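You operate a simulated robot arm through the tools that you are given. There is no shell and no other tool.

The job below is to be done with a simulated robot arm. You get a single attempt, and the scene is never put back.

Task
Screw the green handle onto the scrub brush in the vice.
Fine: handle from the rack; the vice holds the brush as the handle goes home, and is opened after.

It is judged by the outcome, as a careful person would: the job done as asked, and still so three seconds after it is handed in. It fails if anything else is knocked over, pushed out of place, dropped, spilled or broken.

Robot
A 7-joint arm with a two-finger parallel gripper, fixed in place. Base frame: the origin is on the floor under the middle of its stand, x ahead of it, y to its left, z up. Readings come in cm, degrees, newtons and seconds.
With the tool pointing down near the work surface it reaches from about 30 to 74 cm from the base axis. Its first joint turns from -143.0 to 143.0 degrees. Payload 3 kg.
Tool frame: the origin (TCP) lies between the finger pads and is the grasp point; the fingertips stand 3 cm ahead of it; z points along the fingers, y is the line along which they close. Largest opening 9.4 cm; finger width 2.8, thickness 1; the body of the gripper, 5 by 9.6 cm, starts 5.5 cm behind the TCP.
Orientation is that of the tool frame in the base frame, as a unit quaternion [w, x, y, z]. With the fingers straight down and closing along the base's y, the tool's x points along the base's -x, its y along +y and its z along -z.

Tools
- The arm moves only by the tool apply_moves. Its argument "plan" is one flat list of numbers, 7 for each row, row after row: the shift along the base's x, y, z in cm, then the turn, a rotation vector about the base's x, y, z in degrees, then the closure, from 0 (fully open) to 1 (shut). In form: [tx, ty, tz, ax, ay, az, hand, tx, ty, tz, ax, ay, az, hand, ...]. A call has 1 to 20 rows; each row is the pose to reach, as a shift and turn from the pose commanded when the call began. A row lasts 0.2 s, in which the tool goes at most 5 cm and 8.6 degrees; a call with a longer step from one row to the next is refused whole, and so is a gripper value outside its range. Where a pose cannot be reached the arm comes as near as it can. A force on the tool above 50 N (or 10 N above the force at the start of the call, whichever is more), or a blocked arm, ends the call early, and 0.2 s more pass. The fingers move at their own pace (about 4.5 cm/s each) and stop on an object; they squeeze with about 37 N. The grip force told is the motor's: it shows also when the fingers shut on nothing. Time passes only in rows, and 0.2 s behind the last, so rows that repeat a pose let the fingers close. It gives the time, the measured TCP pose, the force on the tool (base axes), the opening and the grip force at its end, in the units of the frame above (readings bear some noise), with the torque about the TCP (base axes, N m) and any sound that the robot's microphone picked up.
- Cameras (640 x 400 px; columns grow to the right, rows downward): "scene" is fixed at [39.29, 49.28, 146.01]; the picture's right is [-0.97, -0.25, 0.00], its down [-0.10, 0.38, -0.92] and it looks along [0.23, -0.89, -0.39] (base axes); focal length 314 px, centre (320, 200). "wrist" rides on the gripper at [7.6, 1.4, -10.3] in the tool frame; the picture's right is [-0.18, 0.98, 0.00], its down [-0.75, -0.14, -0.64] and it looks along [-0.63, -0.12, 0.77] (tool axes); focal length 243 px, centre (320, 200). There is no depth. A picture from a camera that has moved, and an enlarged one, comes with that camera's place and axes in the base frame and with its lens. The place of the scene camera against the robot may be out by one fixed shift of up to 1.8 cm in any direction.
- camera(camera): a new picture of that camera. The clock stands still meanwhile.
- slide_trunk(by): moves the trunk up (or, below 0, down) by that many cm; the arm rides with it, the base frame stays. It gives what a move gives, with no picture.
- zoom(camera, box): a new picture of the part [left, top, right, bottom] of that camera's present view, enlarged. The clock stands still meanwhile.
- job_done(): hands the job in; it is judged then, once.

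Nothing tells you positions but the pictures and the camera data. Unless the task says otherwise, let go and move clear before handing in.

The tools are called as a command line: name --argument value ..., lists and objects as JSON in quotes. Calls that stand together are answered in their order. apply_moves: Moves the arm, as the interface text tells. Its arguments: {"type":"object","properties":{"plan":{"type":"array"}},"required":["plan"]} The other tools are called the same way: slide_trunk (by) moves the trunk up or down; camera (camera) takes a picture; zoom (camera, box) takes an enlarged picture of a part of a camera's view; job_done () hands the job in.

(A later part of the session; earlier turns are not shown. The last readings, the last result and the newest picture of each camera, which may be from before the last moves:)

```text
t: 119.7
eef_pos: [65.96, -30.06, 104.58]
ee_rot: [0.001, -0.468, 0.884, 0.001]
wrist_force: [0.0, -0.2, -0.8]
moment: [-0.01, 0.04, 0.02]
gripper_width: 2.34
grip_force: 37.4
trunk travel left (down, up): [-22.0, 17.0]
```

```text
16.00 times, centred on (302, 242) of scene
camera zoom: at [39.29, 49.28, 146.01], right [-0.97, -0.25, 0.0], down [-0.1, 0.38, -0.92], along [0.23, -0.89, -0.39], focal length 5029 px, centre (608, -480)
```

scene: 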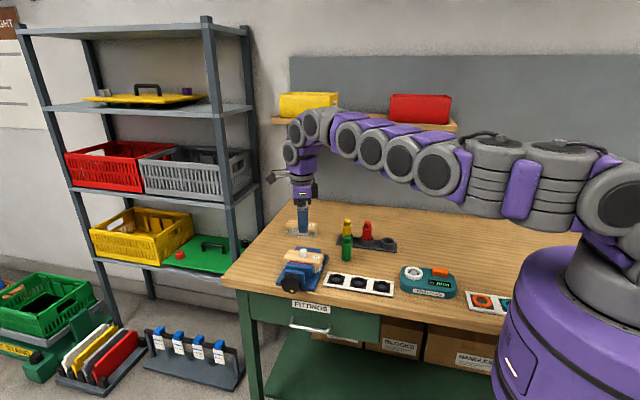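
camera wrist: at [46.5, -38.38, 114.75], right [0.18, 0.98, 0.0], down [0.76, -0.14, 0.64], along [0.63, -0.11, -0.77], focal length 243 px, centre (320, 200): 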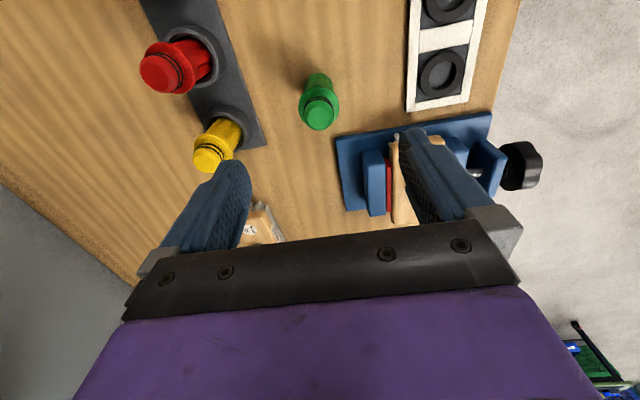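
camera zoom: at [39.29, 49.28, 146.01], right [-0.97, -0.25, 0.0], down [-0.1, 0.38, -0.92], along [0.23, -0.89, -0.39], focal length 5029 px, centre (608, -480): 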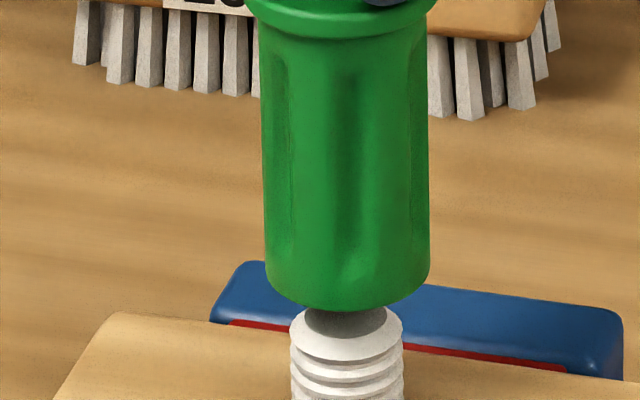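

The perpendicular view shows the stud 0.15 cm off along (+x, -y). I'll apply (+0.08, -0.13) and wind back to yaw 146°, then check again.

apply_moves --plan '[0.04, -0.06, 0, 0, 0, 0, 1, 0.08, -0.13, 0, 0, 0, 0, 1]'

zoom --camera "wrist" --box '[256, 70, 384, 150]'

apply_moves --plan '[0, 0, 0, 0, 0, 8, 1, 0, 0, 0, 0, 0, 16, 1, 0, 0, 0, 0, 0, 24, 1, 0, 0, 0, 0, 0, 32, 1, 0, 0, 0, 0, 0, 40, 1, 0, 0, 0, 0, 0, 48, 1, 0, 0, 0, 0, 0, 56, 1, 0, 0, 0, 0, 0, 64, 1, 0, 0, 0, 0, 0, 72, 1, 0, 0, 0, 0, 0, 80, 1, 0, 0, 0, 0, 0, 88, 1, 0, 0, 0, 0, 0, 90, 1, 0, 0, 0, 0, 0, 90, 1]'

zoom --camera "wrist" --box '[256, 70, 384, 150]'

zoom --camera "scene" --box '[282, 230, 322, 255]'

```text
t: 120.2
eef_pos: [65.94, -30.22, 104.56]
ee_rot: [0.001, -0.469, 0.883, 0.0]
wrist_force: [0.8, -0.3, -1.0]
moment: [0.01, 0.01, 0.01]
gripper_width: 2.36
grip_force: 36.7
trunk travel left (down, up): [-22.0, 17.0]
```

```text
5.00 times, centred on (320, 110) of wrist
camera zoom: at [60.7, -35.63, 114.85], right [-0.71, 0.7, 0.0], down [0.54, 0.54, 0.64], along [0.45, 0.46, -0.77], focal length 1213 px, centre (320, 650)
```

zoom: 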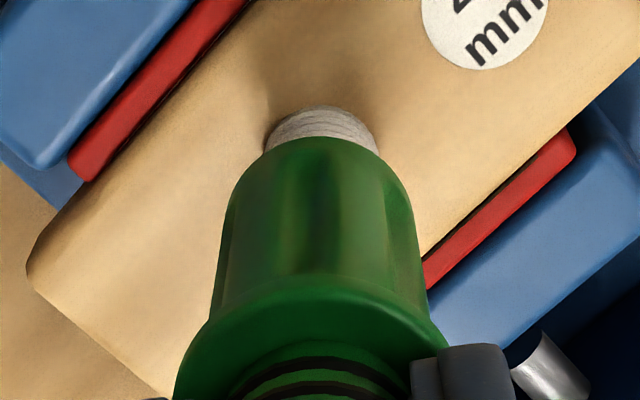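

```text
t: 123.0
eef_pos: [65.97, -30.23, 104.55]
ee_rot: [-0.001, 0.956, -0.293, -0.001]
wrist_force: [-0.4, 0.0, -0.7]
moment: [-0.01, -0.05, -0.01]
gripper_width: 2.35
grip_force: 37.1
trunk travel left (down, up): [-22.0, 17.0]
```

```text
5.00 times, centred on (320, 110) of wrist
camera zoom: at [71.67, -35.61, 114.8], right [-0.7, -0.71, 0.0], down [-0.54, 0.54, 0.64], along [-0.46, 0.45, -0.76], focal length 1213 px, centre (320, 650)
```

zoom: 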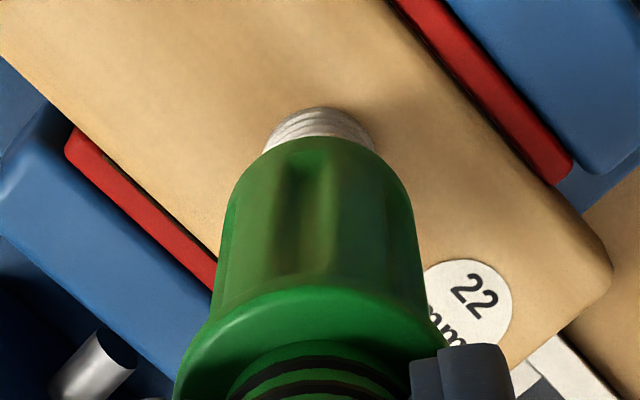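

```text
16.00 times, centred on (302, 242) of scene
camera zoom: at [39.29, 49.28, 146.01], right [-0.97, -0.25, 0.0], down [-0.1, 0.38, -0.92], along [0.23, -0.89, -0.39], focal length 5029 px, centre (608, -480)
```

zoom: 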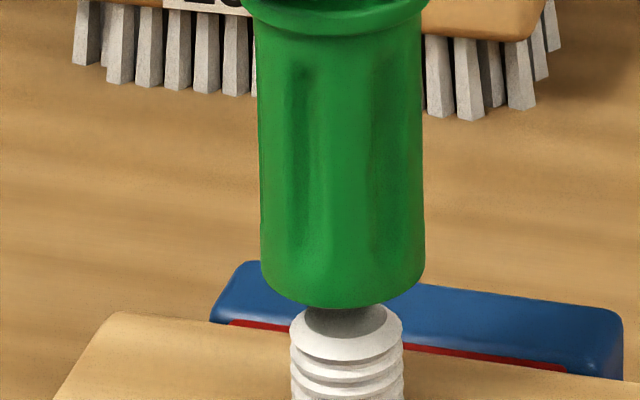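

Alignment is now within about 0.04 cm in both directions. I'll lower slowly onto the stud, watching the vertical force.

apply_moves --plan '[0, 0, -0.25, 0, 0, 0, 1, 0, 0, -0.5, 0, 0, 0, 1, 0, 0, -0.75, 0, 0, 0, 1]'

apply_moves --plan '[0, 0, -0.1, 0, 0, 0, 1, 0, 0, -0.2, 0, 0, 0, 1]'

zoom --camera "scene" --box '[282, 230, 322, 255]'

```text
t: 123.8
eef_pos: [66.0, -30.17, 103.71]
ee_rot: [0.0, 0.956, -0.293, -0.001]
wrist_force: [0.0, 1.0, -0.8]
moment: [-0.01, 0.01, 0.01]
gripper_width: 2.35
grip_force: 37.2
trunk travel left (down, up): [-22.0, 17.0]
```

```text
t: 124.5
eef_pos: [66.06, -30.17, 103.6]
ee_rot: [-0.001, 0.956, -0.294, 0.0]
wrist_force: [-0.3, 0.3, -0.3]
moment: [0.04, 0.02, -0.01]
gripper_width: 2.35
grip_force: 37.1
trunk travel left (down, up): [-22.0, 17.0]
```

```text
16.00 times, centred on (302, 242) of scene
camera zoom: at [39.29, 49.28, 146.01], right [-0.97, -0.25, 0.0], down [-0.1, 0.38, -0.92], along [0.23, -0.89, -0.39], focal length 5029 px, centre (608, -480)
```

zoom: 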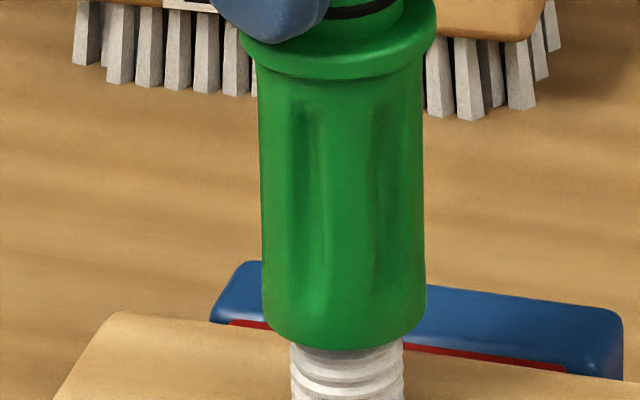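

It's just about to touch. I'll continue in fine steps.

apply_moves --plan '[0, 0, -0.1, 0, 0, 0, 1, 0, 0, -0.2, 0, 0, 0, 1]'

apply_moves --plan '[0, 0, -0.1, 0, 0, 0, 1, 0, 0, -0.2, 0, 0, 0, 1]'

zoom --camera "scene" --box '[282, 230, 322, 255]'

```text
t: 125.0
eef_pos: [66.1, -30.18, 103.33]
ee_rot: [-0.001, 0.956, -0.294, -0.002]
wrist_force: [0.3, 1.0, -0.9]
moment: [-0.04, 0.0, -0.02]
gripper_width: 2.33
grip_force: 37.0
trunk travel left (down, up): [-22.0, 17.0]
```

```text
t: 125.7
eef_pos: [65.98, -30.12, 103.13]
ee_rot: [-0.001, 0.956, -0.293, -0.001]
wrist_force: [-0.3, 0.1, -0.7]
moment: [0.0, 0.02, 0.01]
gripper_width: 2.33
grip_force: 36.8
trunk travel left (down, up): [-22.0, 17.0]
```

```text
16.00 times, centred on (302, 242) of scene
camera zoom: at [39.29, 49.28, 146.01], right [-0.97, -0.25, 0.0], down [-0.1, 0.38, -0.92], along [0.23, -0.89, -0.39], focal length 5029 px, centre (608, -480)
```

zoom: 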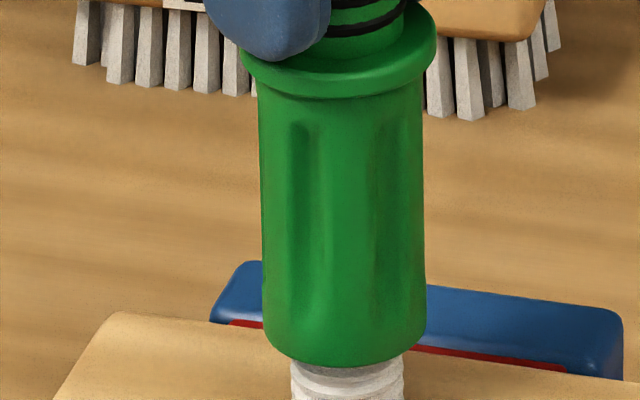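

Still no contact force, so the socket seems to be passing over the tip of the stud. I'll keep lowering gently.

apply_moves --plan '[0, 0, -0.1, 0, 0, 0, 1, 0, 0, -0.2, 0, 0, 0, 1]'

apply_moves --plan '[0, 0, -0.1, 0, 0, 0, 1, 0, 0, -0.2, 0, 0, 0, 1]'

zoom --camera "scene" --box '[282, 230, 322, 255]'

```text
t: 126.2
eef_pos: [65.95, -30.23, 102.96]
ee_rot: [-0.001, 0.956, -0.293, -0.002]
wrist_force: [-0.6, 0.5, -0.3]
moment: [0.03, -0.01, 0.0]
gripper_width: 2.37
grip_force: 36.9
trunk travel left (down, up): [-22.0, 17.0]
```

```text
t: 126.8
eef_pos: [65.99, -30.2, 102.67]
ee_rot: [-0.001, 0.956, -0.294, -0.002]
wrist_force: [-0.4, 0.3, -0.5]
moment: [0.0, 0.0, 0.01]
gripper_width: 2.33
grip_force: 37.1
trunk travel left (down, up): [-22.0, 17.0]
```

```text
16.00 times, centred on (302, 242) of scene
camera zoom: at [39.29, 49.28, 146.01], right [-0.97, -0.25, 0.0], down [-0.1, 0.38, -0.92], along [0.23, -0.89, -0.39], focal length 5029 px, centre (608, -480)
```

zoom: 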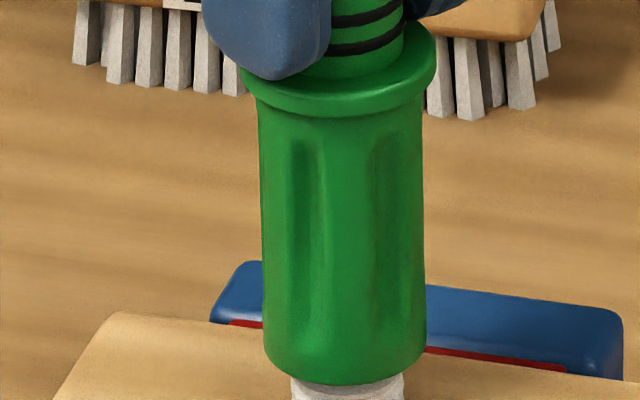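

The socket is now about 0.4 cm over the stud with no load. I'll continue.

apply_moves --plan '[0, 0, -0.1, 0, 0, 0, 1, 0, 0, -0.2, 0, 0, 0, 1]'

apply_moves --plan '[0, 0, -0.1, 0, 0, 0, 1, 0, 0, -0.2, 0, 0, 0, 1]'

zoom --camera "scene" --box '[282, 235, 322, 260]'

```text
t: 127.5
eef_pos: [65.97, -30.19, 102.61]
ee_rot: [-0.001, 0.956, -0.293, -0.002]
wrist_force: [-0.2, -0.2, -0.7]
moment: [0.0, 0.01, 0.0]
gripper_width: 2.35
grip_force: 37.1
trunk travel left (down, up): [-22.0, 17.0]
```

```text
t: 128.1
eef_pos: [65.89, -30.2, 102.49]
ee_rot: [-0.001, 0.956, -0.295, -0.001]
wrist_force: [-0.7, 1.3, 2.0]
moment: [-0.02, 0.05, 0.01]
gripper_width: 2.34
grip_force: 37.3
trunk travel left (down, up): [-22.0, 17.0]
```

```text
16.00 times, centred on (302, 248) of scene
camera zoom: at [39.29, 49.28, 146.01], right [-0.97, -0.25, 0.0], down [-0.1, 0.38, -0.92], along [0.23, -0.89, -0.39], focal length 5029 px, centre (608, -560)
```

zoom: 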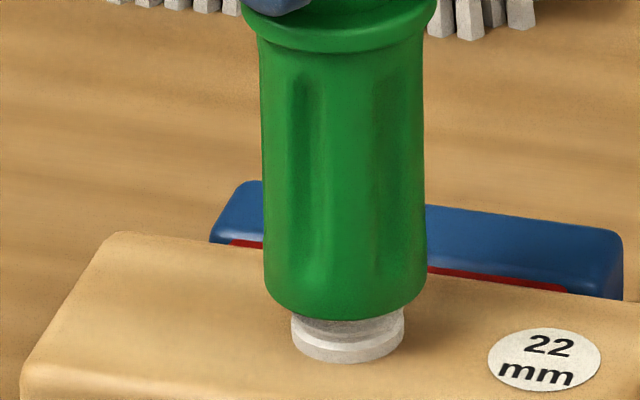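

There's now a light contact of 2 N, so the thread start is meeting. I'll press very slightly and turn clockwise (az negative) a little, watching force and torque.

apply_moves --plan '[0, 0, -0.05, 0, 0, -8, 1, 0, 0, -0.05, 0, 0, -16, 1, 0, 0, -0.05, 0, 0, -24, 1, 0, 0, -0.05, 0, 0, -32, 1]'

zoom --camera "scene" --box '[282, 235, 322, 260]'

```text
t: 129.1
eef_pos: [65.94, -30.36, 102.39]
ee_rot: [-0.001, 0.837, -0.547, -0.002]
wrist_force: [-1.3, -1.1, -0.9]
moment: [-0.14, 0.16, 0.0]
gripper_width: 2.34
grip_force: 36.7
trunk travel left (down, up): [-22.0, 17.0]
```

```text
16.00 times, centred on (302, 248) of scene
camera zoom: at [39.29, 49.28, 146.01], right [-0.97, -0.25, 0.0], down [-0.1, 0.38, -0.92], along [0.23, -0.89, -0.39], focal length 5029 px, centre (608, -560)
```

zoom: 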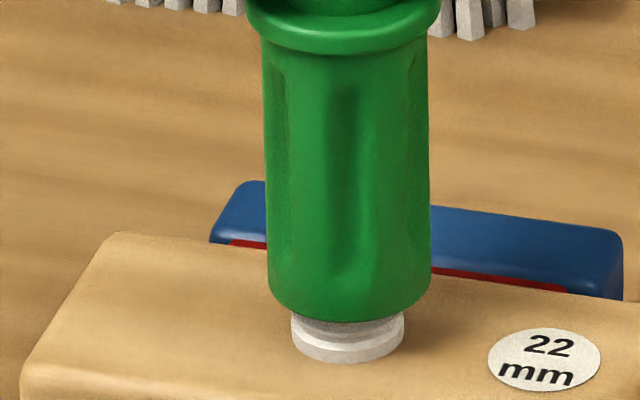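

The vertical load went away as it turned, which fits the thread beginning to take. I'll continue turning clockwise with a gentle descent, about 0.4 cm per turn, and monitor.

apply_moves --plan '[0, 0, -0.01, 0, 0, -8, 1, 0, 0, -0.02, 0, 0, -16, 1, 0, 0, -0.03, 0, 0, -24, 1, 0, 0, -0.04, 0, 0, -32, 1, 0, 0, -0.05, 0, 0, -40, 1]'

zoom --camera "scene" --box '[282, 235, 322, 260]'

```text
t: 130.2
eef_pos: [65.89, -30.13, 102.27]
ee_rot: [0.0, -0.599, 0.801, 0.001]
wrist_force: [-6.4, -1.9, -1.9]
moment: [-0.12, 0.51, -0.02]
gripper_width: 2.34
grip_force: 37.0
trunk travel left (down, up): [-22.0, 17.0]
```

```text
16.00 times, centred on (302, 248) of scene
camera zoom: at [39.29, 49.28, 146.01], right [-0.97, -0.25, 0.0], down [-0.1, 0.38, -0.92], along [0.23, -0.89, -0.39], focal length 5029 px, centre (608, -560)
```

zoom: 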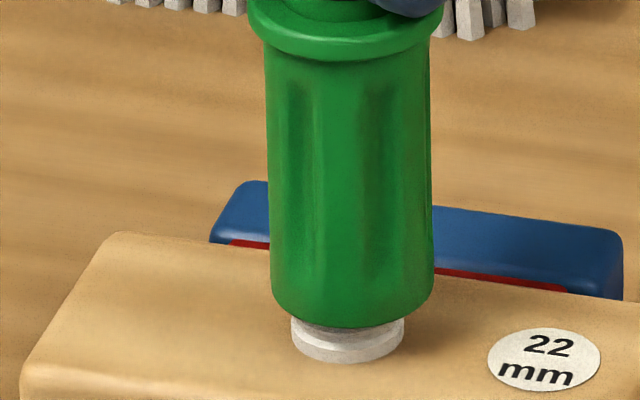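

The handle keeps going down with the turn and the side load is only 6 N. I'll ease the tool 0.05 cm toward -x and continue clockwise.

apply_moves --plan '[-0.03, 0, -0.01, 0, 0, -8, 1, -0.05, 0, -0.02, 0, 0, -16, 1, -0.05, 0, -0.03, 0, 0, -24, 1, -0.05, 0, -0.04, 0, 0, -32, 1, -0.05, 0, -0.05, 0, 0, -40, 1]'

zoom --camera "scene" --box '[282, 235, 322, 260]'

zoom --camera "wrist" --box '[240, 80, 400, 180]'

```text
t: 131.4
eef_pos: [66.01, -30.09, 102.2]
ee_rot: [0.0, -0.289, 0.957, 0.001]
wrist_force: [-5.4, 2.6, -5.0]
moment: [0.22, 0.27, -0.02]
gripper_width: 2.35
grip_force: 37.3
trunk travel left (down, up): [-22.0, 17.0]
```

```text
16.00 times, centred on (302, 248) of scene
camera zoom: at [39.29, 49.28, 146.01], right [-0.97, -0.25, 0.0], down [-0.1, 0.38, -0.92], along [0.23, -0.89, -0.39], focal length 5029 px, centre (608, -560)
```

zoom: 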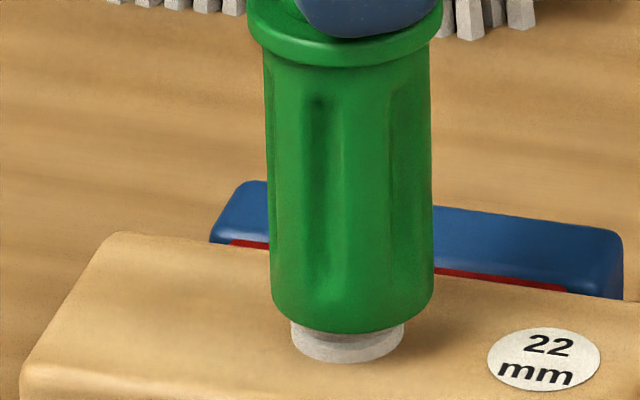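

```text
4.00 times, centred on (320, 130) of wrist
camera zoom: at [58.96, -33.13, 112.54], right [-0.39, 0.92, 0.0], down [0.71, 0.3, 0.64], along [0.59, 0.25, -0.77], focal length 970 px, centre (320, 480)
```

zoom: 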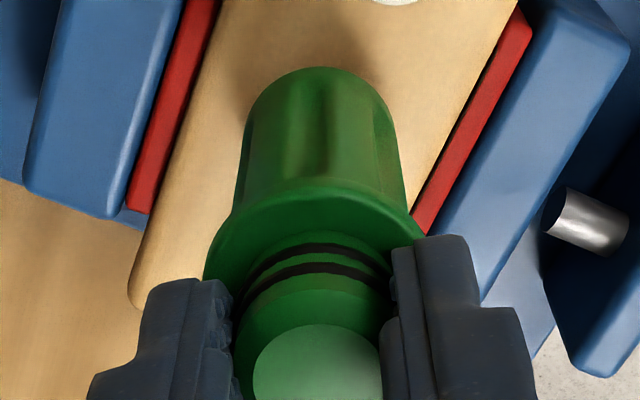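

The thread is engaged: the handle is now pulling the tool down (Fz -5 N) as it turns. I'll follow it down faster with the next turn.

apply_moves --plan '[-0.02, 0.01, -0.05, 0, 0, -8, 1, -0.04, 0.02, -0.08, 0, 0, -16, 1, -0.04, 0.02, -0.11, 0, 0, -24, 1, -0.04, 0.02, -0.14, 0, 0, -32, 1, -0.04, 0.02, -0.17, 0, 0, -40, 1]'

zoom --camera "scene" --box '[282, 235, 322, 260]'

```text
t: 132.7
eef_pos: [66.02, -30.19, 102.13]
ee_rot: [0.0, 0.055, 0.998, 0.0]
wrist_force: [-0.4, 3.7, -4.3]
moment: [0.4, -0.08, 0.04]
gripper_width: 2.37
grip_force: 37.0
trunk travel left (down, up): [-22.0, 17.0]
```

```text
16.00 times, centred on (302, 248) of scene
camera zoom: at [39.29, 49.28, 146.01], right [-0.97, -0.25, 0.0], down [-0.1, 0.38, -0.92], along [0.23, -0.89, -0.39], focal length 5029 px, centre (608, -560)
```

zoom: 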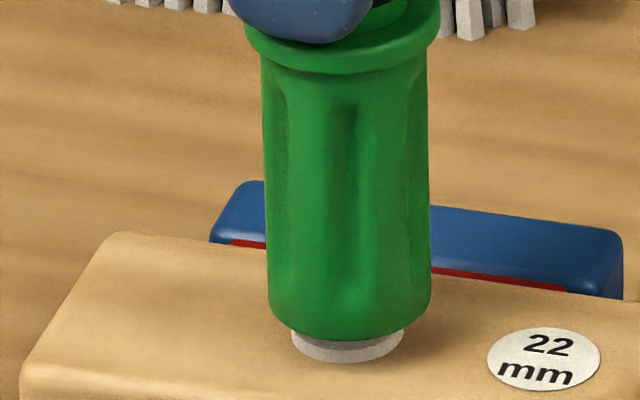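

It's threading steadily, about 0.16 cm per 40°, with roughly 0.6 cm left to the brush. I'll continue following it down.

apply_moves --plan '[0, 0.02, -0.04, 0, 0, -8, 1, 0, 0.03, -0.07, 0, 0, -16, 1, 0, 0.03, -0.1, 0, 0, -24, 1, 0, 0.03, -0.13, 0, 0, -32, 1, 0, 0.03, -0.16, 0, 0, -40, 1]'

zoom --camera "scene" --box '[282, 235, 322, 260]'

```text
t: 133.8
eef_pos: [65.97, -30.08, 101.96]
ee_rot: [0.001, 0.392, 0.92, -0.001]
wrist_force: [9.2, 1.1, 1.3]
moment: [0.02, -0.67, -0.01]
gripper_width: 2.33
grip_force: 37.3
trunk travel left (down, up): [-22.0, 17.0]
```

```text
16.00 times, centred on (302, 248) of scene
camera zoom: at [39.29, 49.28, 146.01], right [-0.97, -0.25, 0.0], down [-0.1, 0.38, -0.92], along [0.23, -0.89, -0.39], focal length 5029 px, centre (608, -560)
```

zoom: 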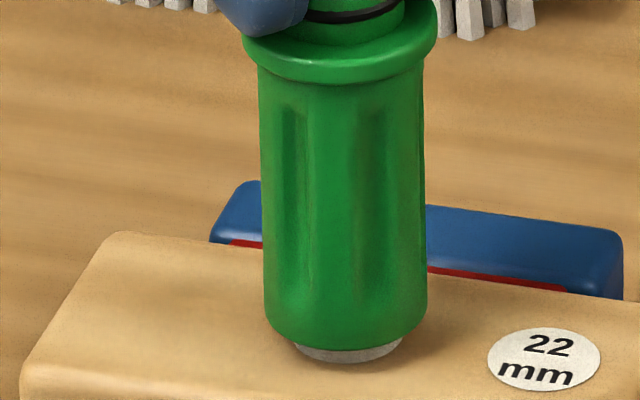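

It's going down well, with about 0.4 cm left. I'll relieve the 9 N side force with a +0.07 shift in x and keep turning.

apply_moves --plan '[0.04, 0, -0.02, 0, 0, -8, 1, 0.07, 0.01, -0.05, 0, 0, -16, 1, 0.08, 0.01, -0.08, 0, 0, -24, 1, 0.09, 0.01, -0.11, 0, 0, -32, 1, 0.1, 0.01, -0.14, 0, 0, -40, 1]'

zoom --camera "scene" --box '[282, 235, 322, 260]'

```text
t: 135.1
eef_pos: [66.12, -29.97, 101.78]
ee_rot: [0.0, 0.684, 0.73, -0.001]
wrist_force: [7.4, -0.2, 3.3]
moment: [0.08, -0.57, -0.02]
gripper_width: 2.36
grip_force: 36.4
trunk travel left (down, up): [-22.0, 17.0]
```

```text
16.00 times, centred on (302, 248) of scene
camera zoom: at [39.29, 49.28, 146.01], right [-0.97, -0.25, 0.0], down [-0.1, 0.38, -0.92], along [0.23, -0.89, -0.39], focal length 5029 px, centre (608, -560)
```

zoom: 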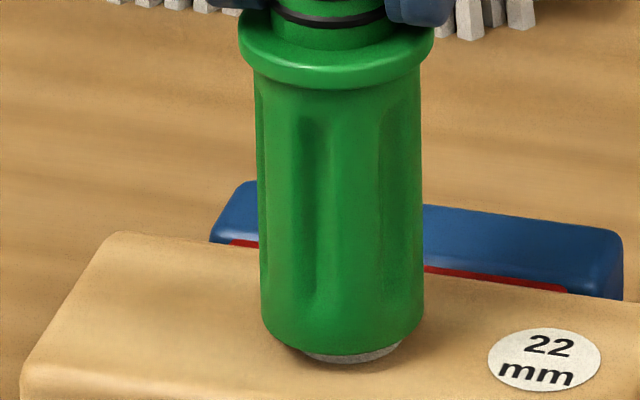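

About 0.35 cm remains. I'll continue another 40°, relieving the side force as I go.

apply_moves --plan '[0.04, 0, -0.02, 0, 0, -8, 1, 0.07, 0, -0.04, 0, 0, -16, 1, 0.07, 0, -0.06, 0, 0, -24, 1, 0.07, 0, -0.08, 0, 0, -32, 1, 0.07, 0, -0.1, 0, 0, -40, 1]'

zoom --camera "scene" --box '[282, 235, 322, 260]'

```text
t: 136.2
eef_pos: [66.2, -30.13, 101.77]
ee_rot: [0.0, 0.892, 0.452, -0.002]
wrist_force: [3.1, -0.7, 2.4]
moment: [-0.11, -0.35, 0.01]
gripper_width: 2.36
grip_force: 37.0
trunk travel left (down, up): [-22.0, 17.0]
```

```text
16.00 times, centred on (302, 248) of scene
camera zoom: at [39.29, 49.28, 146.01], right [-0.97, -0.25, 0.0], down [-0.1, 0.38, -0.92], along [0.23, -0.89, -0.39], focal length 5029 px, centre (608, -560)
```

zoom: 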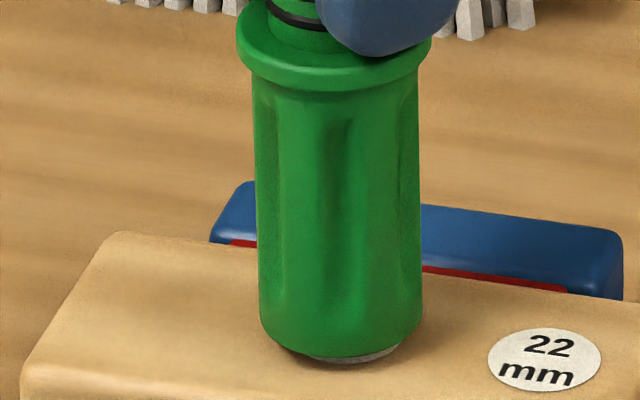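

Still progressing. I'll use up the last of this stroke, then regrip.

apply_moves --plan '[0.02, 0, -0.02, 0, 0, -8, 1, 0.03, 0, -0.04, 0, 0, -16, 1, 0.03, 0, -0.06, 0, 0, -24, 1, 0.03, 0, -0.08, 0, 0, -30, 1]'

zoom --camera "scene" --box '[282, 235, 322, 260]'

zoom --camera "wrist" --box '[240, 90, 400, 190]'

```text
t: 137.2
eef_pos: [66.1, -30.13, 101.57]
ee_rot: [-0.002, 0.979, 0.206, -0.002]
wrist_force: [0.7, -5.2, 3.7]
moment: [-0.45, -0.09, -0.03]
gripper_width: 2.34
grip_force: 37.1
trunk travel left (down, up): [-22.0, 17.0]
```

```text
16.00 times, centred on (302, 248) of scene
camera zoom: at [39.29, 49.28, 146.01], right [-0.97, -0.25, 0.0], down [-0.1, 0.38, -0.92], along [0.23, -0.89, -0.39], focal length 5029 px, centre (608, -560)
```

zoom: 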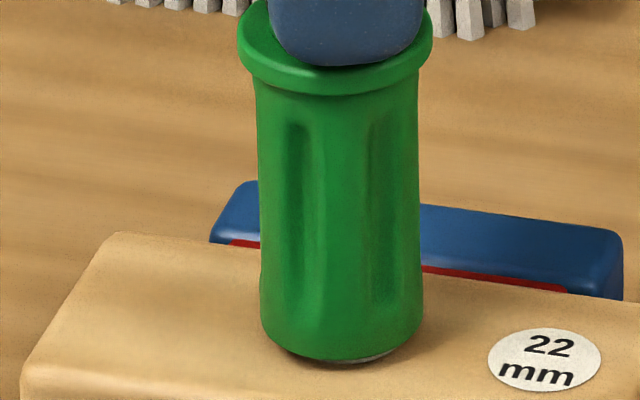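

```text
4.00 times, centred on (320, 140) of wrist
camera zoom: at [73.79, -28.39, 111.88], right [0.23, -0.97, 0.0], down [-0.74, -0.18, 0.64], along [-0.63, -0.14, -0.77], focal length 970 px, centre (320, 440)
```

zoom: 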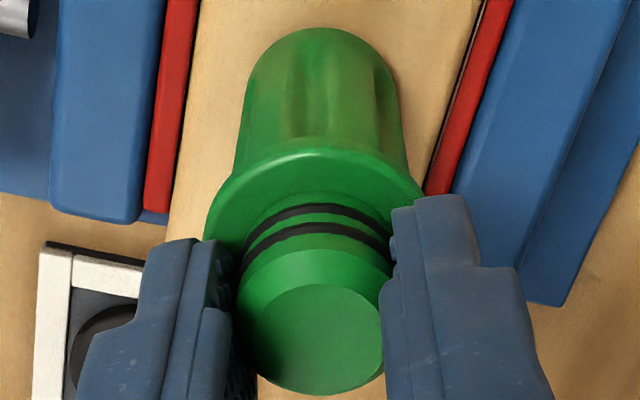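

The handle is about 0.2 cm from home. I'll release it, since it's threaded on and will stay, and look at how it sits.

apply_moves --plan '[0, 0, 0, 0, 0, 0, 0.6, 0, 0, 0, 0, 0, 0, 0.3, 0, 0, 0, 0, 0, 0, 0, 0, 0, 0, 0, 0, 0, 0]'

zoom --camera "scene" --box '[282, 235, 322, 260]'

zoom --camera "wrist" --box '[240, 90, 400, 190]'

```text
t: 138.2
eef_pos: [66.14, -30.14, 101.51]
ee_rot: [-0.001, 0.978, 0.207, -0.001]
wrist_force: [-0.2, 0.1, -0.2]
moment: [-0.01, 0.01, -0.02]
gripper_width: 9.4
grip_force: 0.1
trunk travel left (down, up): [-22.0, 17.0]
```

```text
16.00 times, centred on (302, 248) of scene
camera zoom: at [39.29, 49.28, 146.01], right [-0.97, -0.25, 0.0], down [-0.1, 0.38, -0.92], along [0.23, -0.89, -0.39], focal length 5029 px, centre (608, -560)
```

zoom: 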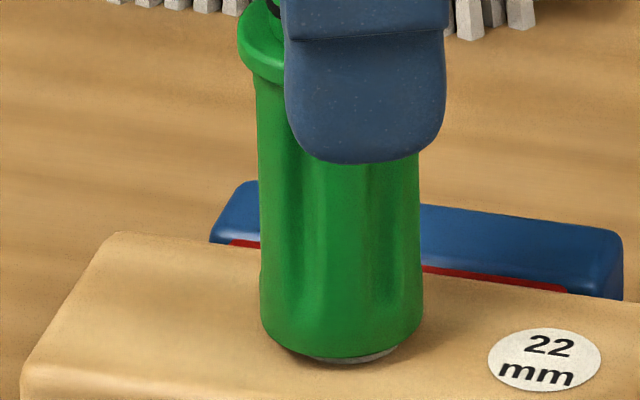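

```text
4.00 times, centred on (320, 140) of wrist
camera zoom: at [73.82, -28.31, 111.88], right [0.23, -0.97, 0.0], down [-0.74, -0.18, 0.64], along [-0.63, -0.15, -0.77], focal length 970 px, centre (320, 440)
```

zoom: 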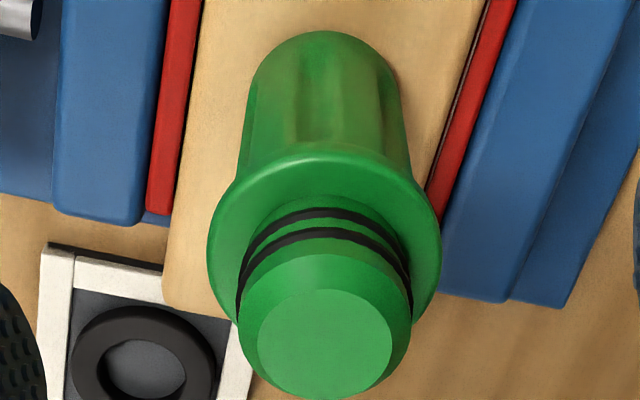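

The handle stays put, upright on the stud. I'll rewind the open hand around it back to yaw +146°.

apply_moves --plan '[0, 0, 0, 0, 0, 8, 0, 0, 0, 0, 0, 0, 16, 0, 0, 0, 0, 0, 0, 24, 0, 0, 0, 0, 0, 0, 32, 0, 0, 0, 0, 0, 0, 40, 0, 0, 0, 0, 0, 0, 48, 0, 0, 0, 0, 0, 0, 56, 0, 0, 0, 0, 0, 0, 64, 0, 0, 0, 0, 0, 0, 72, 0, 0, 0, 0, 0, 0, 80, 0, 0, 0, 0, 0, 0, 88, 0, 0, 0, 0, 0, 0, 96, 0, 0, 0, 0, 0, 0, 104, 0, 0, 0, 0, 0, 0, 112, 0, 0, 0, 0, 0, 0, 120, 0, 0, 0, 0, 0, 0, 128, 0, 0, 0, 0, 0, 0, 136, 0, 0, 0, 0, 0, 0, 144, 0, 0, 0, 0, 0, 0, 152, 0, 0, 0, 0, 0, 0, 156, 0]'

zoom --camera "wrist" --box '[240, 90, 400, 190]'

zoom --camera "scene" --box '[272, 225, 332, 263]'

```text
t: 142.4
eef_pos: [66.13, -30.07, 101.66]
ee_rot: [0.0, 0.0, 1.0, 0.0]
wrist_force: [0.1, -0.4, 0.1]
moment: [-0.02, 0.0, 0.01]
gripper_width: 9.39
grip_force: 0.0
trunk travel left (down, up): [-22.0, 17.0]
```

```text
4.00 times, centred on (320, 140) of wrist
camera zoom: at [58.61, -28.63, 111.92], right [0.18, 0.98, 0.0], down [0.75, -0.14, 0.64], along [0.63, -0.12, -0.77], focal length 970 px, centre (320, 440)
```

zoom: 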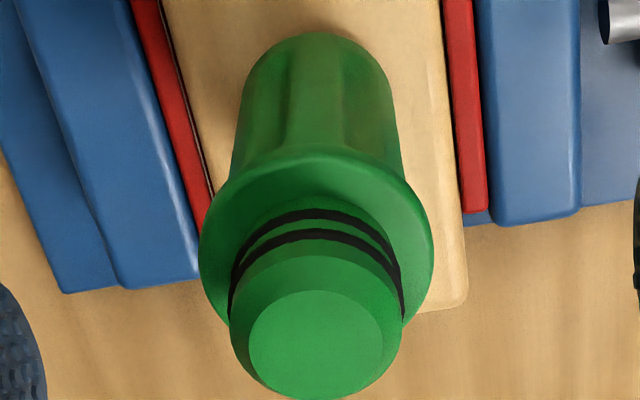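

```text
10.53 times, centred on (302, 244) of scene
camera zoom: at [39.29, 49.28, 146.01], right [-0.97, -0.25, 0.0], down [-0.1, 0.38, -0.92], along [0.23, -0.89, -0.39], focal length 3309 px, centre (510, -263)
```

zoom: 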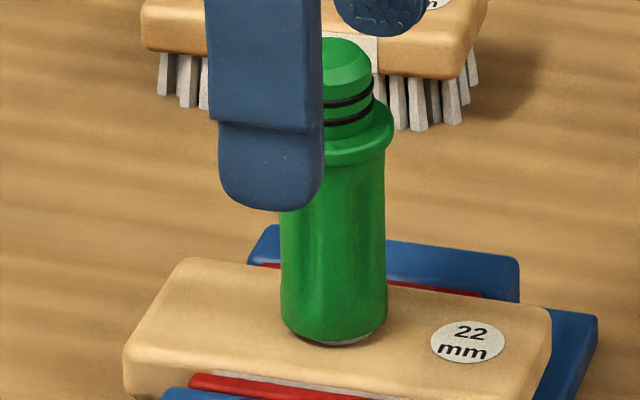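

The handle is centred within 0.07 cm of the tool axis. I'll wind on to yaw +104°, correct by (+0.04, -0.06), and regrip.

apply_moves --plan '[0.04, -0.06, 0, 0, 0, 8, 0, 0.04, -0.06, 0, 0, 0, 16, 0, 0.04, -0.06, 0, 0, 0, 24, 0, 0.04, -0.06, 0, 0, 0, 32, 0, 0.04, -0.06, 0, 0, 0, 40, 0, 0.04, -0.06, 0, 0, 0, 48, 0, 0.04, -0.06, 0, 0, 0, 56, 0, 0.04, -0.06, 0, 0, 0, 64, 0, 0.04, -0.06, 0, 0, 0, 72, 0, 0.04, -0.06, 0, 0, 0, 80, 0, 0.04, -0.06, 0, 0, 0, 88, 0, 0.04, -0.06, 0, 0, 0, 96, 0, 0.04, -0.06, 0, 0, 0, 104, 0, 0.04, -0.06, 0, 0, 0, 104, 0]'

zoom --camera "wrist" --box '[240, 90, 400, 190]'

```text
t: 145.4
eef_pos: [66.12, -30.24, 101.61]
ee_rot: [-0.001, 0.788, -0.616, -0.001]
wrist_force: [0.1, 1.0, 0.5]
moment: [0.01, 0.03, 0.05]
gripper_width: 9.39
grip_force: 0.1
trunk travel left (down, up): [-22.0, 17.0]
```

```text
4.00 times, centred on (320, 140) of wrist
camera zoom: at [66.73, -37.88, 111.91], right [-1.0, -0.06, 0.0], down [-0.04, 0.76, 0.64], along [-0.04, 0.64, -0.77], focal length 970 px, centre (320, 440)
```

zoom: 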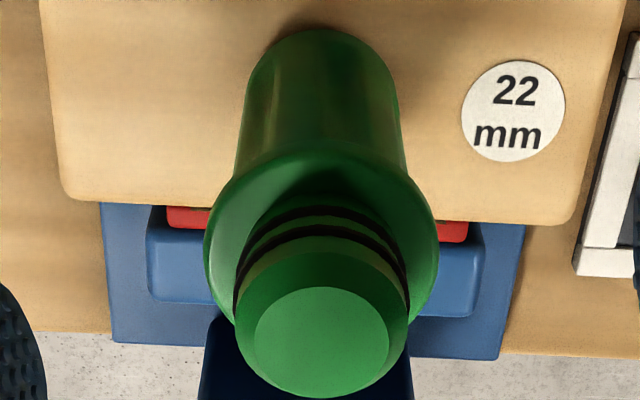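

It's centred on the handle. Closing to regrip the neck.

apply_moves --plan '[0, 0, 0, 0, 0, 0, 0.5, 0, 0, 0, 0, 0, 0, 1, 0, 0, 0, 0, 0, 0, 1, 0, 0, 0, 0, 0, 0, 1, 0, 0, 0, 0, 0, 0, 1, 0, 0, 0, 0, 0, 0, 1]'

apply_moves --plan '[0, 0, -0.02, 0, 0, -8, 1, 0, 0, -0.04, 0, 0, -16, 1, 0, 0, -0.07, 0, 0, -24, 1, 0, 0, -0.09, 0, 0, -32, 1, 0, 0, -0.11, 0, 0, -40, 1]'

zoom --camera "scene" --box '[282, 235, 322, 260]'

```text
t: 146.8
eef_pos: [66.11, -30.2, 101.68]
ee_rot: [-0.001, 0.787, -0.617, -0.001]
wrist_force: [-1.7, 0.1, 0.5]
moment: [0.0, 0.1, 0.01]
gripper_width: 2.35
grip_force: 37.1
trunk travel left (down, up): [-22.0, 17.0]
```

```text
t: 148.1
eef_pos: [66.04, -30.24, 101.59]
ee_rot: [0.001, -0.528, 0.849, 0.0]
wrist_force: [-4.5, -2.5, 1.4]
moment: [-0.2, 0.45, -0.03]
gripper_width: 2.32
grip_force: 36.9
trunk travel left (down, up): [-22.0, 17.0]
```

```text
16.00 times, centred on (302, 248) of scene
camera zoom: at [39.29, 49.28, 146.01], right [-0.97, -0.25, 0.0], down [-0.1, 0.38, -0.92], along [0.23, -0.89, -0.39], focal length 5029 px, centre (608, -560)
```

zoom: 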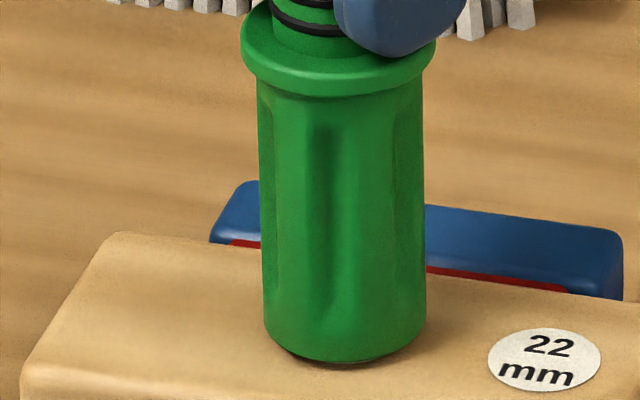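

The collar is almost covered. I'll continue in short steps, watching the torque about z for it to come home.

apply_moves --plan '[-0.02, -0.01, -0.02, 0, 0, -8, 1, -0.03, -0.02, -0.04, 0, 0, -16, 1, -0.03, -0.02, -0.06, 0, 0, -24, 1, -0.03, -0.02, -0.08, 0, 0, -32, 1]'

zoom --camera "scene" --box '[282, 235, 322, 260]'

```text
t: 149.1
eef_pos: [66.0, -30.28, 101.45]
ee_rot: [0.0, -0.274, 0.962, -0.001]
wrist_force: [-7.8, -3.5, -0.4]
moment: [-0.25, 0.41, -0.03]
gripper_width: 2.32
grip_force: 36.8
trunk travel left (down, up): [-22.0, 17.0]
```

```text
16.00 times, centred on (302, 248) of scene
camera zoom: at [39.29, 49.28, 146.01], right [-0.97, -0.25, 0.0], down [-0.1, 0.38, -0.92], along [0.23, -0.89, -0.39], focal length 5029 px, centre (608, -560)
```

zoom: 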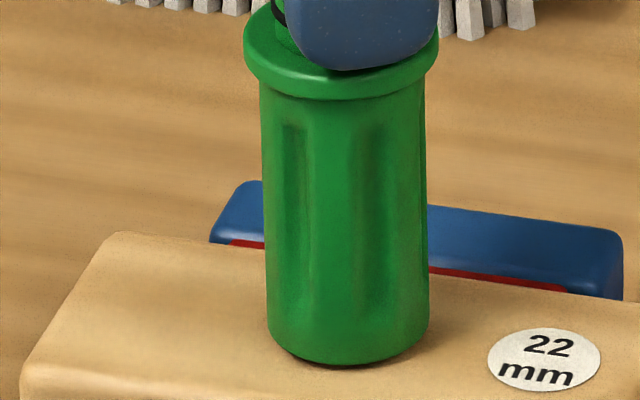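

The base is nearly flush with the brush. I'll keep turning gently to seat it.

apply_moves --plan '[-0.03, 0, -0.02, 0, 0, -8, 1, -0.05, -0.01, -0.04, 0, 0, -16, 1, -0.05, -0.01, -0.06, 0, 0, -24, 1, -0.05, -0.01, -0.08, 0, 0, -32, 1]'

zoom --camera "scene" --box '[282, 235, 322, 260]'

```text
t: 150.1
eef_pos: [66.01, -30.17, 101.4]
ee_rot: [0.0, 0.002, 1.0, 0.0]
wrist_force: [-8.9, -5.0, -0.4]
moment: [-0.4, 0.39, 0.0]
gripper_width: 2.33
grip_force: 36.7
trunk travel left (down, up): [-22.0, 17.0]
```

```text
16.00 times, centred on (302, 248) of scene
camera zoom: at [39.29, 49.28, 146.01], right [-0.97, -0.25, 0.0], down [-0.1, 0.38, -0.92], along [0.23, -0.89, -0.39], focal length 5029 px, centre (608, -560)
```

zoom: 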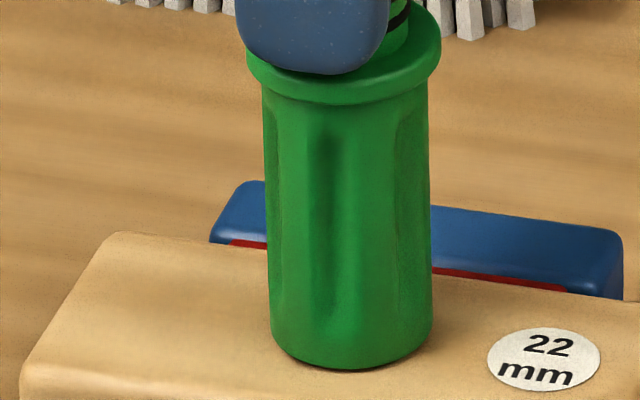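

Still moving in and the z torque is near zero. I'll continue while easing the side load.

apply_moves --plan '[-0.03, -0.02, -0.02, 0, 0, -8, 1, -0.06, -0.03, -0.04, 0, 0, -16, 1, -0.06, -0.03, -0.06, 0, 0, -24, 1, -0.06, -0.03, -0.08, 0, 0, -32, 1]'

zoom --camera "scene" --box '[282, 235, 322, 260]'

```text
t: 151.1
eef_pos: [65.92, -30.13, 101.31]
ee_rot: [0.0, 0.277, 0.961, 0.0]
wrist_force: [-5.1, -5.0, 3.7]
moment: [-0.57, -0.02, 0.02]
gripper_width: 2.34
grip_force: 37.1
trunk travel left (down, up): [-22.0, 17.0]
```

```text
16.00 times, centred on (302, 248) of scene
camera zoom: at [39.29, 49.28, 146.01], right [-0.97, -0.25, 0.0], down [-0.1, 0.38, -0.92], along [0.23, -0.89, -0.39], focal length 5029 px, centre (608, -560)
```

zoom: 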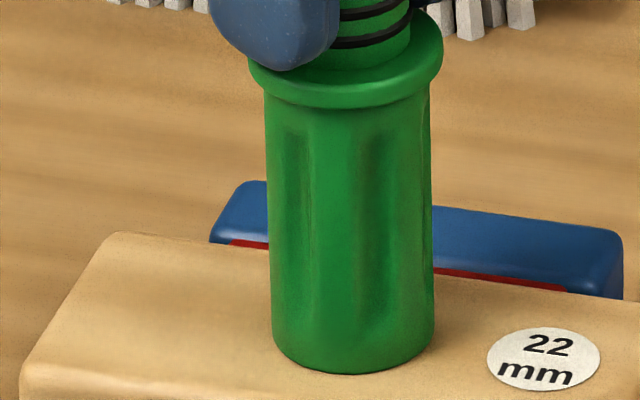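

It looks close to flush. I'll continue another 32° without much descent and look for seating torque.

apply_moves --plan '[0, -0.02, -0.02, 0, 0, -8, 1, 0, -0.03, -0.03, 0, 0, -16, 1, 0, -0.03, -0.04, 0, 0, -24, 1, 0, -0.03, -0.05, 0, 0, -32, 1]'

zoom --camera "scene" --box '[282, 235, 322, 260]'

```text
t: 152.1
eef_pos: [66.04, -30.32, 101.24]
ee_rot: [0.0, 0.532, 0.847, -0.001]
wrist_force: [-4.1, -6.7, 6.0]
moment: [-0.5, 0.25, 0.37]
gripper_width: 2.38
grip_force: 36.9
trunk travel left (down, up): [-22.0, 17.0]
```

```text
16.00 times, centred on (302, 248) of scene
camera zoom: at [39.29, 49.28, 146.01], right [-0.97, -0.25, 0.0], down [-0.1, 0.38, -0.92], along [0.23, -0.89, -0.39], focal length 5029 px, centre (608, -560)
```

zoom: 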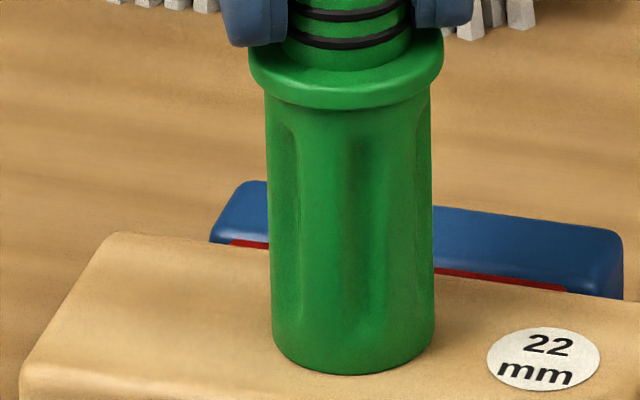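

The torque about z jumped to 0.37 N m with no further descent, so the handle has seated against the brush. I'll snug it by a little more.

apply_moves --plan '[0, 0, 0, 0, 0, -6, 1, 0, 0, 0, 0, 0, -12, 1]'

zoom --camera "scene" --box '[282, 235, 322, 260]'

zoom --camera "wrist" --box '[240, 90, 400, 190]'

```text
t: 152.7
eef_pos: [65.93, -30.27, 101.17]
ee_rot: [-0.001, 0.617, 0.787, 0.0]
wrist_force: [-6.7, -2.7, 5.5]
moment: [-0.12, 0.26, 0.28]
gripper_width: 2.31
grip_force: 37.4
trunk travel left (down, up): [-22.0, 17.0]
```

```text
16.00 times, centred on (302, 248) of scene
camera zoom: at [39.29, 49.28, 146.01], right [-0.97, -0.25, 0.0], down [-0.1, 0.38, -0.92], along [0.23, -0.89, -0.39], focal length 5029 px, centre (608, -560)
```

zoom: 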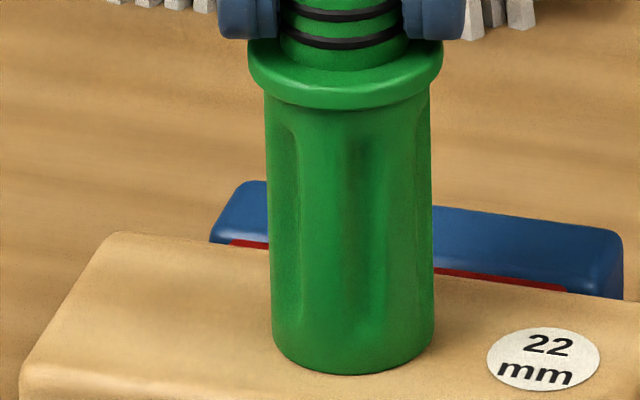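

```text
4.00 times, centred on (320, 140) of wrist
camera zoom: at [65.67, -22.46, 111.53], right [1.0, 0.06, 0.0], down [0.04, -0.77, 0.64], along [0.03, -0.64, -0.77], focal length 970 px, centre (320, 440)
```

zoom: 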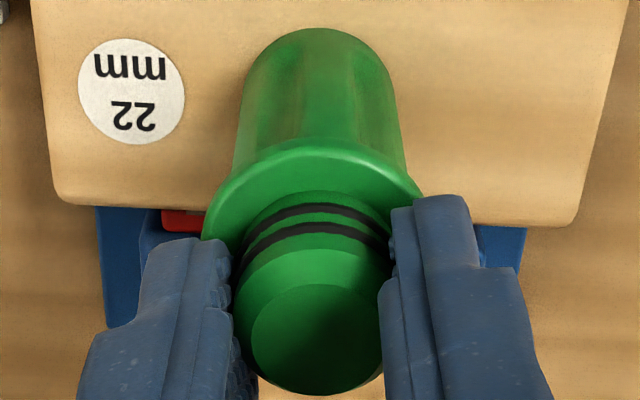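

The fingers slipped on the neck while the handle itself stayed still, so it's tight. I'll check from close up that its base is flush on the brush.

zoom --camera "scene" --box '[294, 246, 314, 258]'

zoom --camera "wrist" --box '[290, 80, 350, 118]'

zoom --camera "scene" --box '[260, 235, 360, 298]'

```text
16.00 times, centred on (304, 252) of scene
camera zoom: at [39.29, 49.28, 146.01], right [-0.97, -0.25, 0.0], down [-0.1, 0.38, -0.92], along [0.23, -0.89, -0.39], focal length 5029 px, centre (576, -632)
```

zoom: 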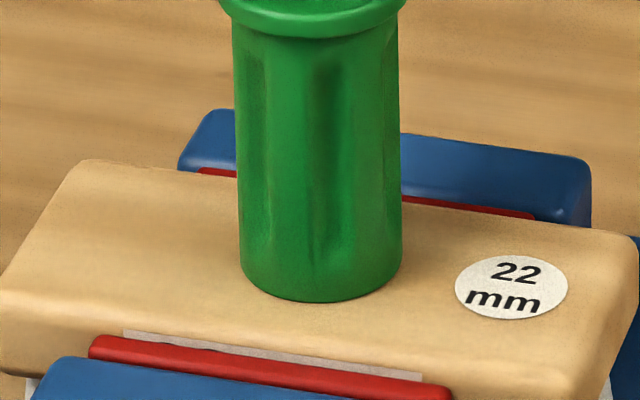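

```text
10.53 times, centred on (320, 99) of wrist
camera zoom: at [65.67, -22.46, 111.53], right [1.0, 0.06, 0.0], down [0.04, -0.77, 0.64], along [0.03, -0.64, -0.77], focal length 2554 px, centre (320, 1263)
```

zoom: 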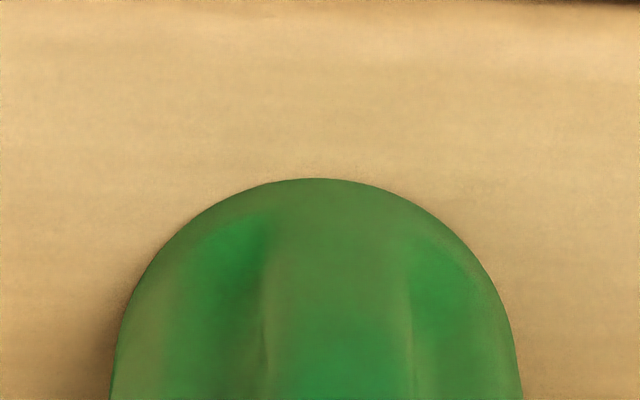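

```text
6.35 times, centred on (310, 266) of scene
camera zoom: at [39.29, 49.28, 146.01], right [-0.97, -0.25, 0.0], down [-0.1, 0.38, -0.92], along [0.23, -0.89, -0.39], focal length 1996 px, centre (384, -222)
```

zoom: 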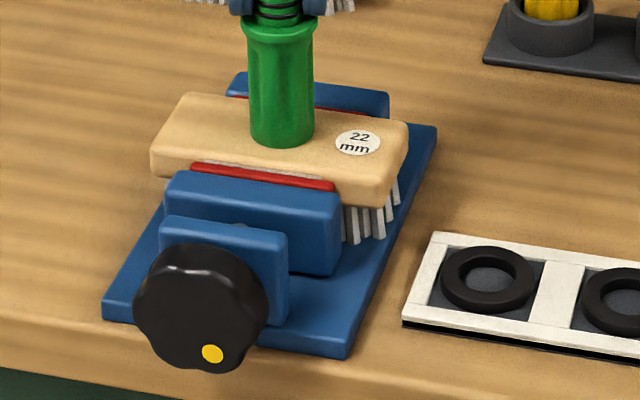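

The handle sits flush on the brush and the brush hasn't shifted in the vice. I'll let go, rise clear and bring the wrist back to yaw 0.

apply_moves --plan '[0, 0, 0, 0, 0, 0, 0.6, 0, 0, 0, 0, 0, 0, 0.3, 0, 0, 0, 0, 0, 0, 0, 0, 0, 0, 0, 0, 0, 0, 0, 0, 2.5, 0, 0, 0, 0, 0, 0, 5, 0, 0, 0, 0, 0, 0, 7.5, 0, 0, 0, 0, 0, 0, 9.5, 0, 0, 0, 0, 0, 0, 9.5, 0, 0, 0, 0]'

zoom --camera "scene" --box '[260, 210, 360, 272]'

camera --camera "wrist"

```text
t: 154.7
eef_pos: [65.98, -30.22, 110.81]
ee_rot: [-0.001, 0.617, 0.787, -0.001]
wrist_force: [0.2, -0.9, -0.2]
moment: [0.02, 0.02, 0.0]
gripper_width: 9.39
grip_force: 0.0
trunk travel left (down, up): [-22.0, 17.0]
```

```text
6.40 times, centred on (310, 241) of scene
camera zoom: at [39.29, 49.28, 146.01], right [-0.97, -0.25, 0.0], down [-0.1, 0.38, -0.92], along [0.23, -0.89, -0.39], focal length 2012 px, centre (384, -62)
```

zoom: 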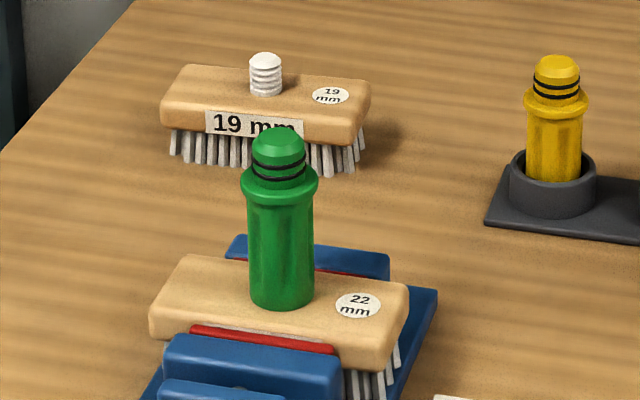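

```text
taken
camera wrist: at [65.74, -22.45, 121.07], right [1.0, 0.06, 0.0], down [0.05, -0.77, 0.64], along [0.03, -0.64, -0.77], focal length 243 px, centre (320, 200)
```

wrist: 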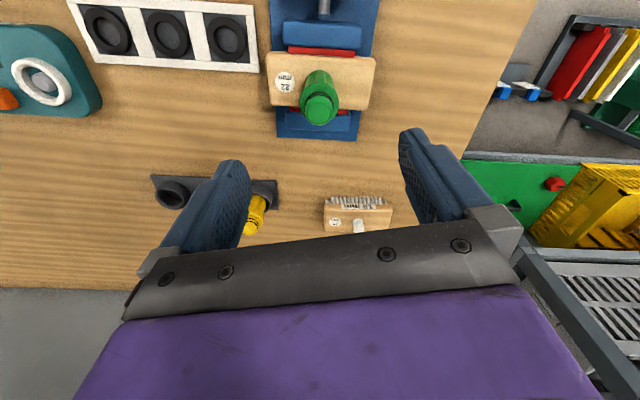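

The handle stands straight on the brush. I'll bring the wrist back to yaw 0.

apply_moves --plan '[0, 0, 0, 0, 0, 8, 0, 0, 0, 0, 0, 0, 16, 0, 0, 0, 0, 0, 0, 24, 0, 0, 0, 0, 0, 0, 32, 0, 0, 0, 0, 0, 0, 40, 0, 0, 0, 0, 0, 0, 48, 0, 0, 0, 0, 0, 0, 56, 0, 0, 0, 0, 0, 0, 64, 0, 0, 0, 0, 0, 0, 72, 0, 0, 0, 0, 0, 0, 76.2, 0, 0, 0, 0, 0, 0, 76.2, 0]'

apply_moves --plan '[0, 1, 0, -3, 0, 0, 0, 0, 3, 0, -10, 0, 0, 0, 0, 5, 0, -18, 0, 0, 0, 0, 7, -0.5, -26, 0, 0, 0, 0, 9, -1, -34, 0, 0, 0, 0, 11, -1.5, -42, 0, 0, 0, 0, 13, -2, -50, 0, 0, 0, 0, 15, -3, -58, 0, 0, 0, 0, 17, -4, -66, 0, 0, 0, 0, 19, -5, -74, 0, 0, 0, 0, 21, -6, -82, 0, 0, 0, 0, 23, -7, -90, 0, 0, 0, 0, 24, -7, -90, 0, 0, 0, 0, 24, -7, -90, 0, 0, 0]'

camera --camera "scene"

```text
t: 157.1
eef_pos: [66.0, -30.32, 110.7]
ee_rot: [0.0, 0.0, 1.0, 0.0]
wrist_force: [0.2, -0.4, 0.0]
moment: [0.02, 0.01, -0.04]
gripper_width: 9.41
grip_force: 0.0
trunk travel left (down, up): [-22.0, 17.0]
```

```text
t: 160.1
eef_pos: [66.1, -6.14, 103.71]
ee_rot: [0.0, 0.001, -0.706, 0.708]
wrist_force: [-0.5, 0.1, -0.2]
moment: [0.0, 0.01, 0.01]
gripper_width: 9.39
grip_force: 0.1
trunk travel left (down, up): [-22.0, 17.0]
```

```text
taken
```

scene: 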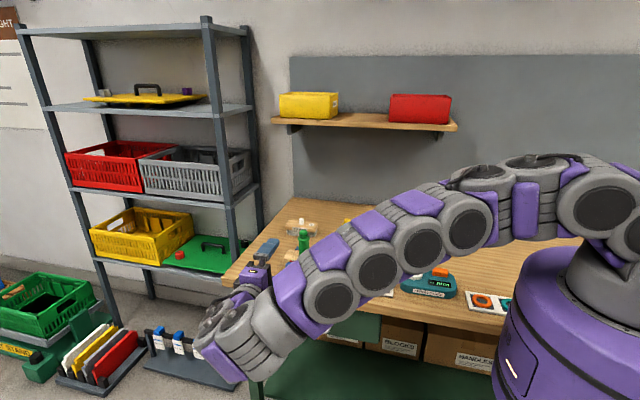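

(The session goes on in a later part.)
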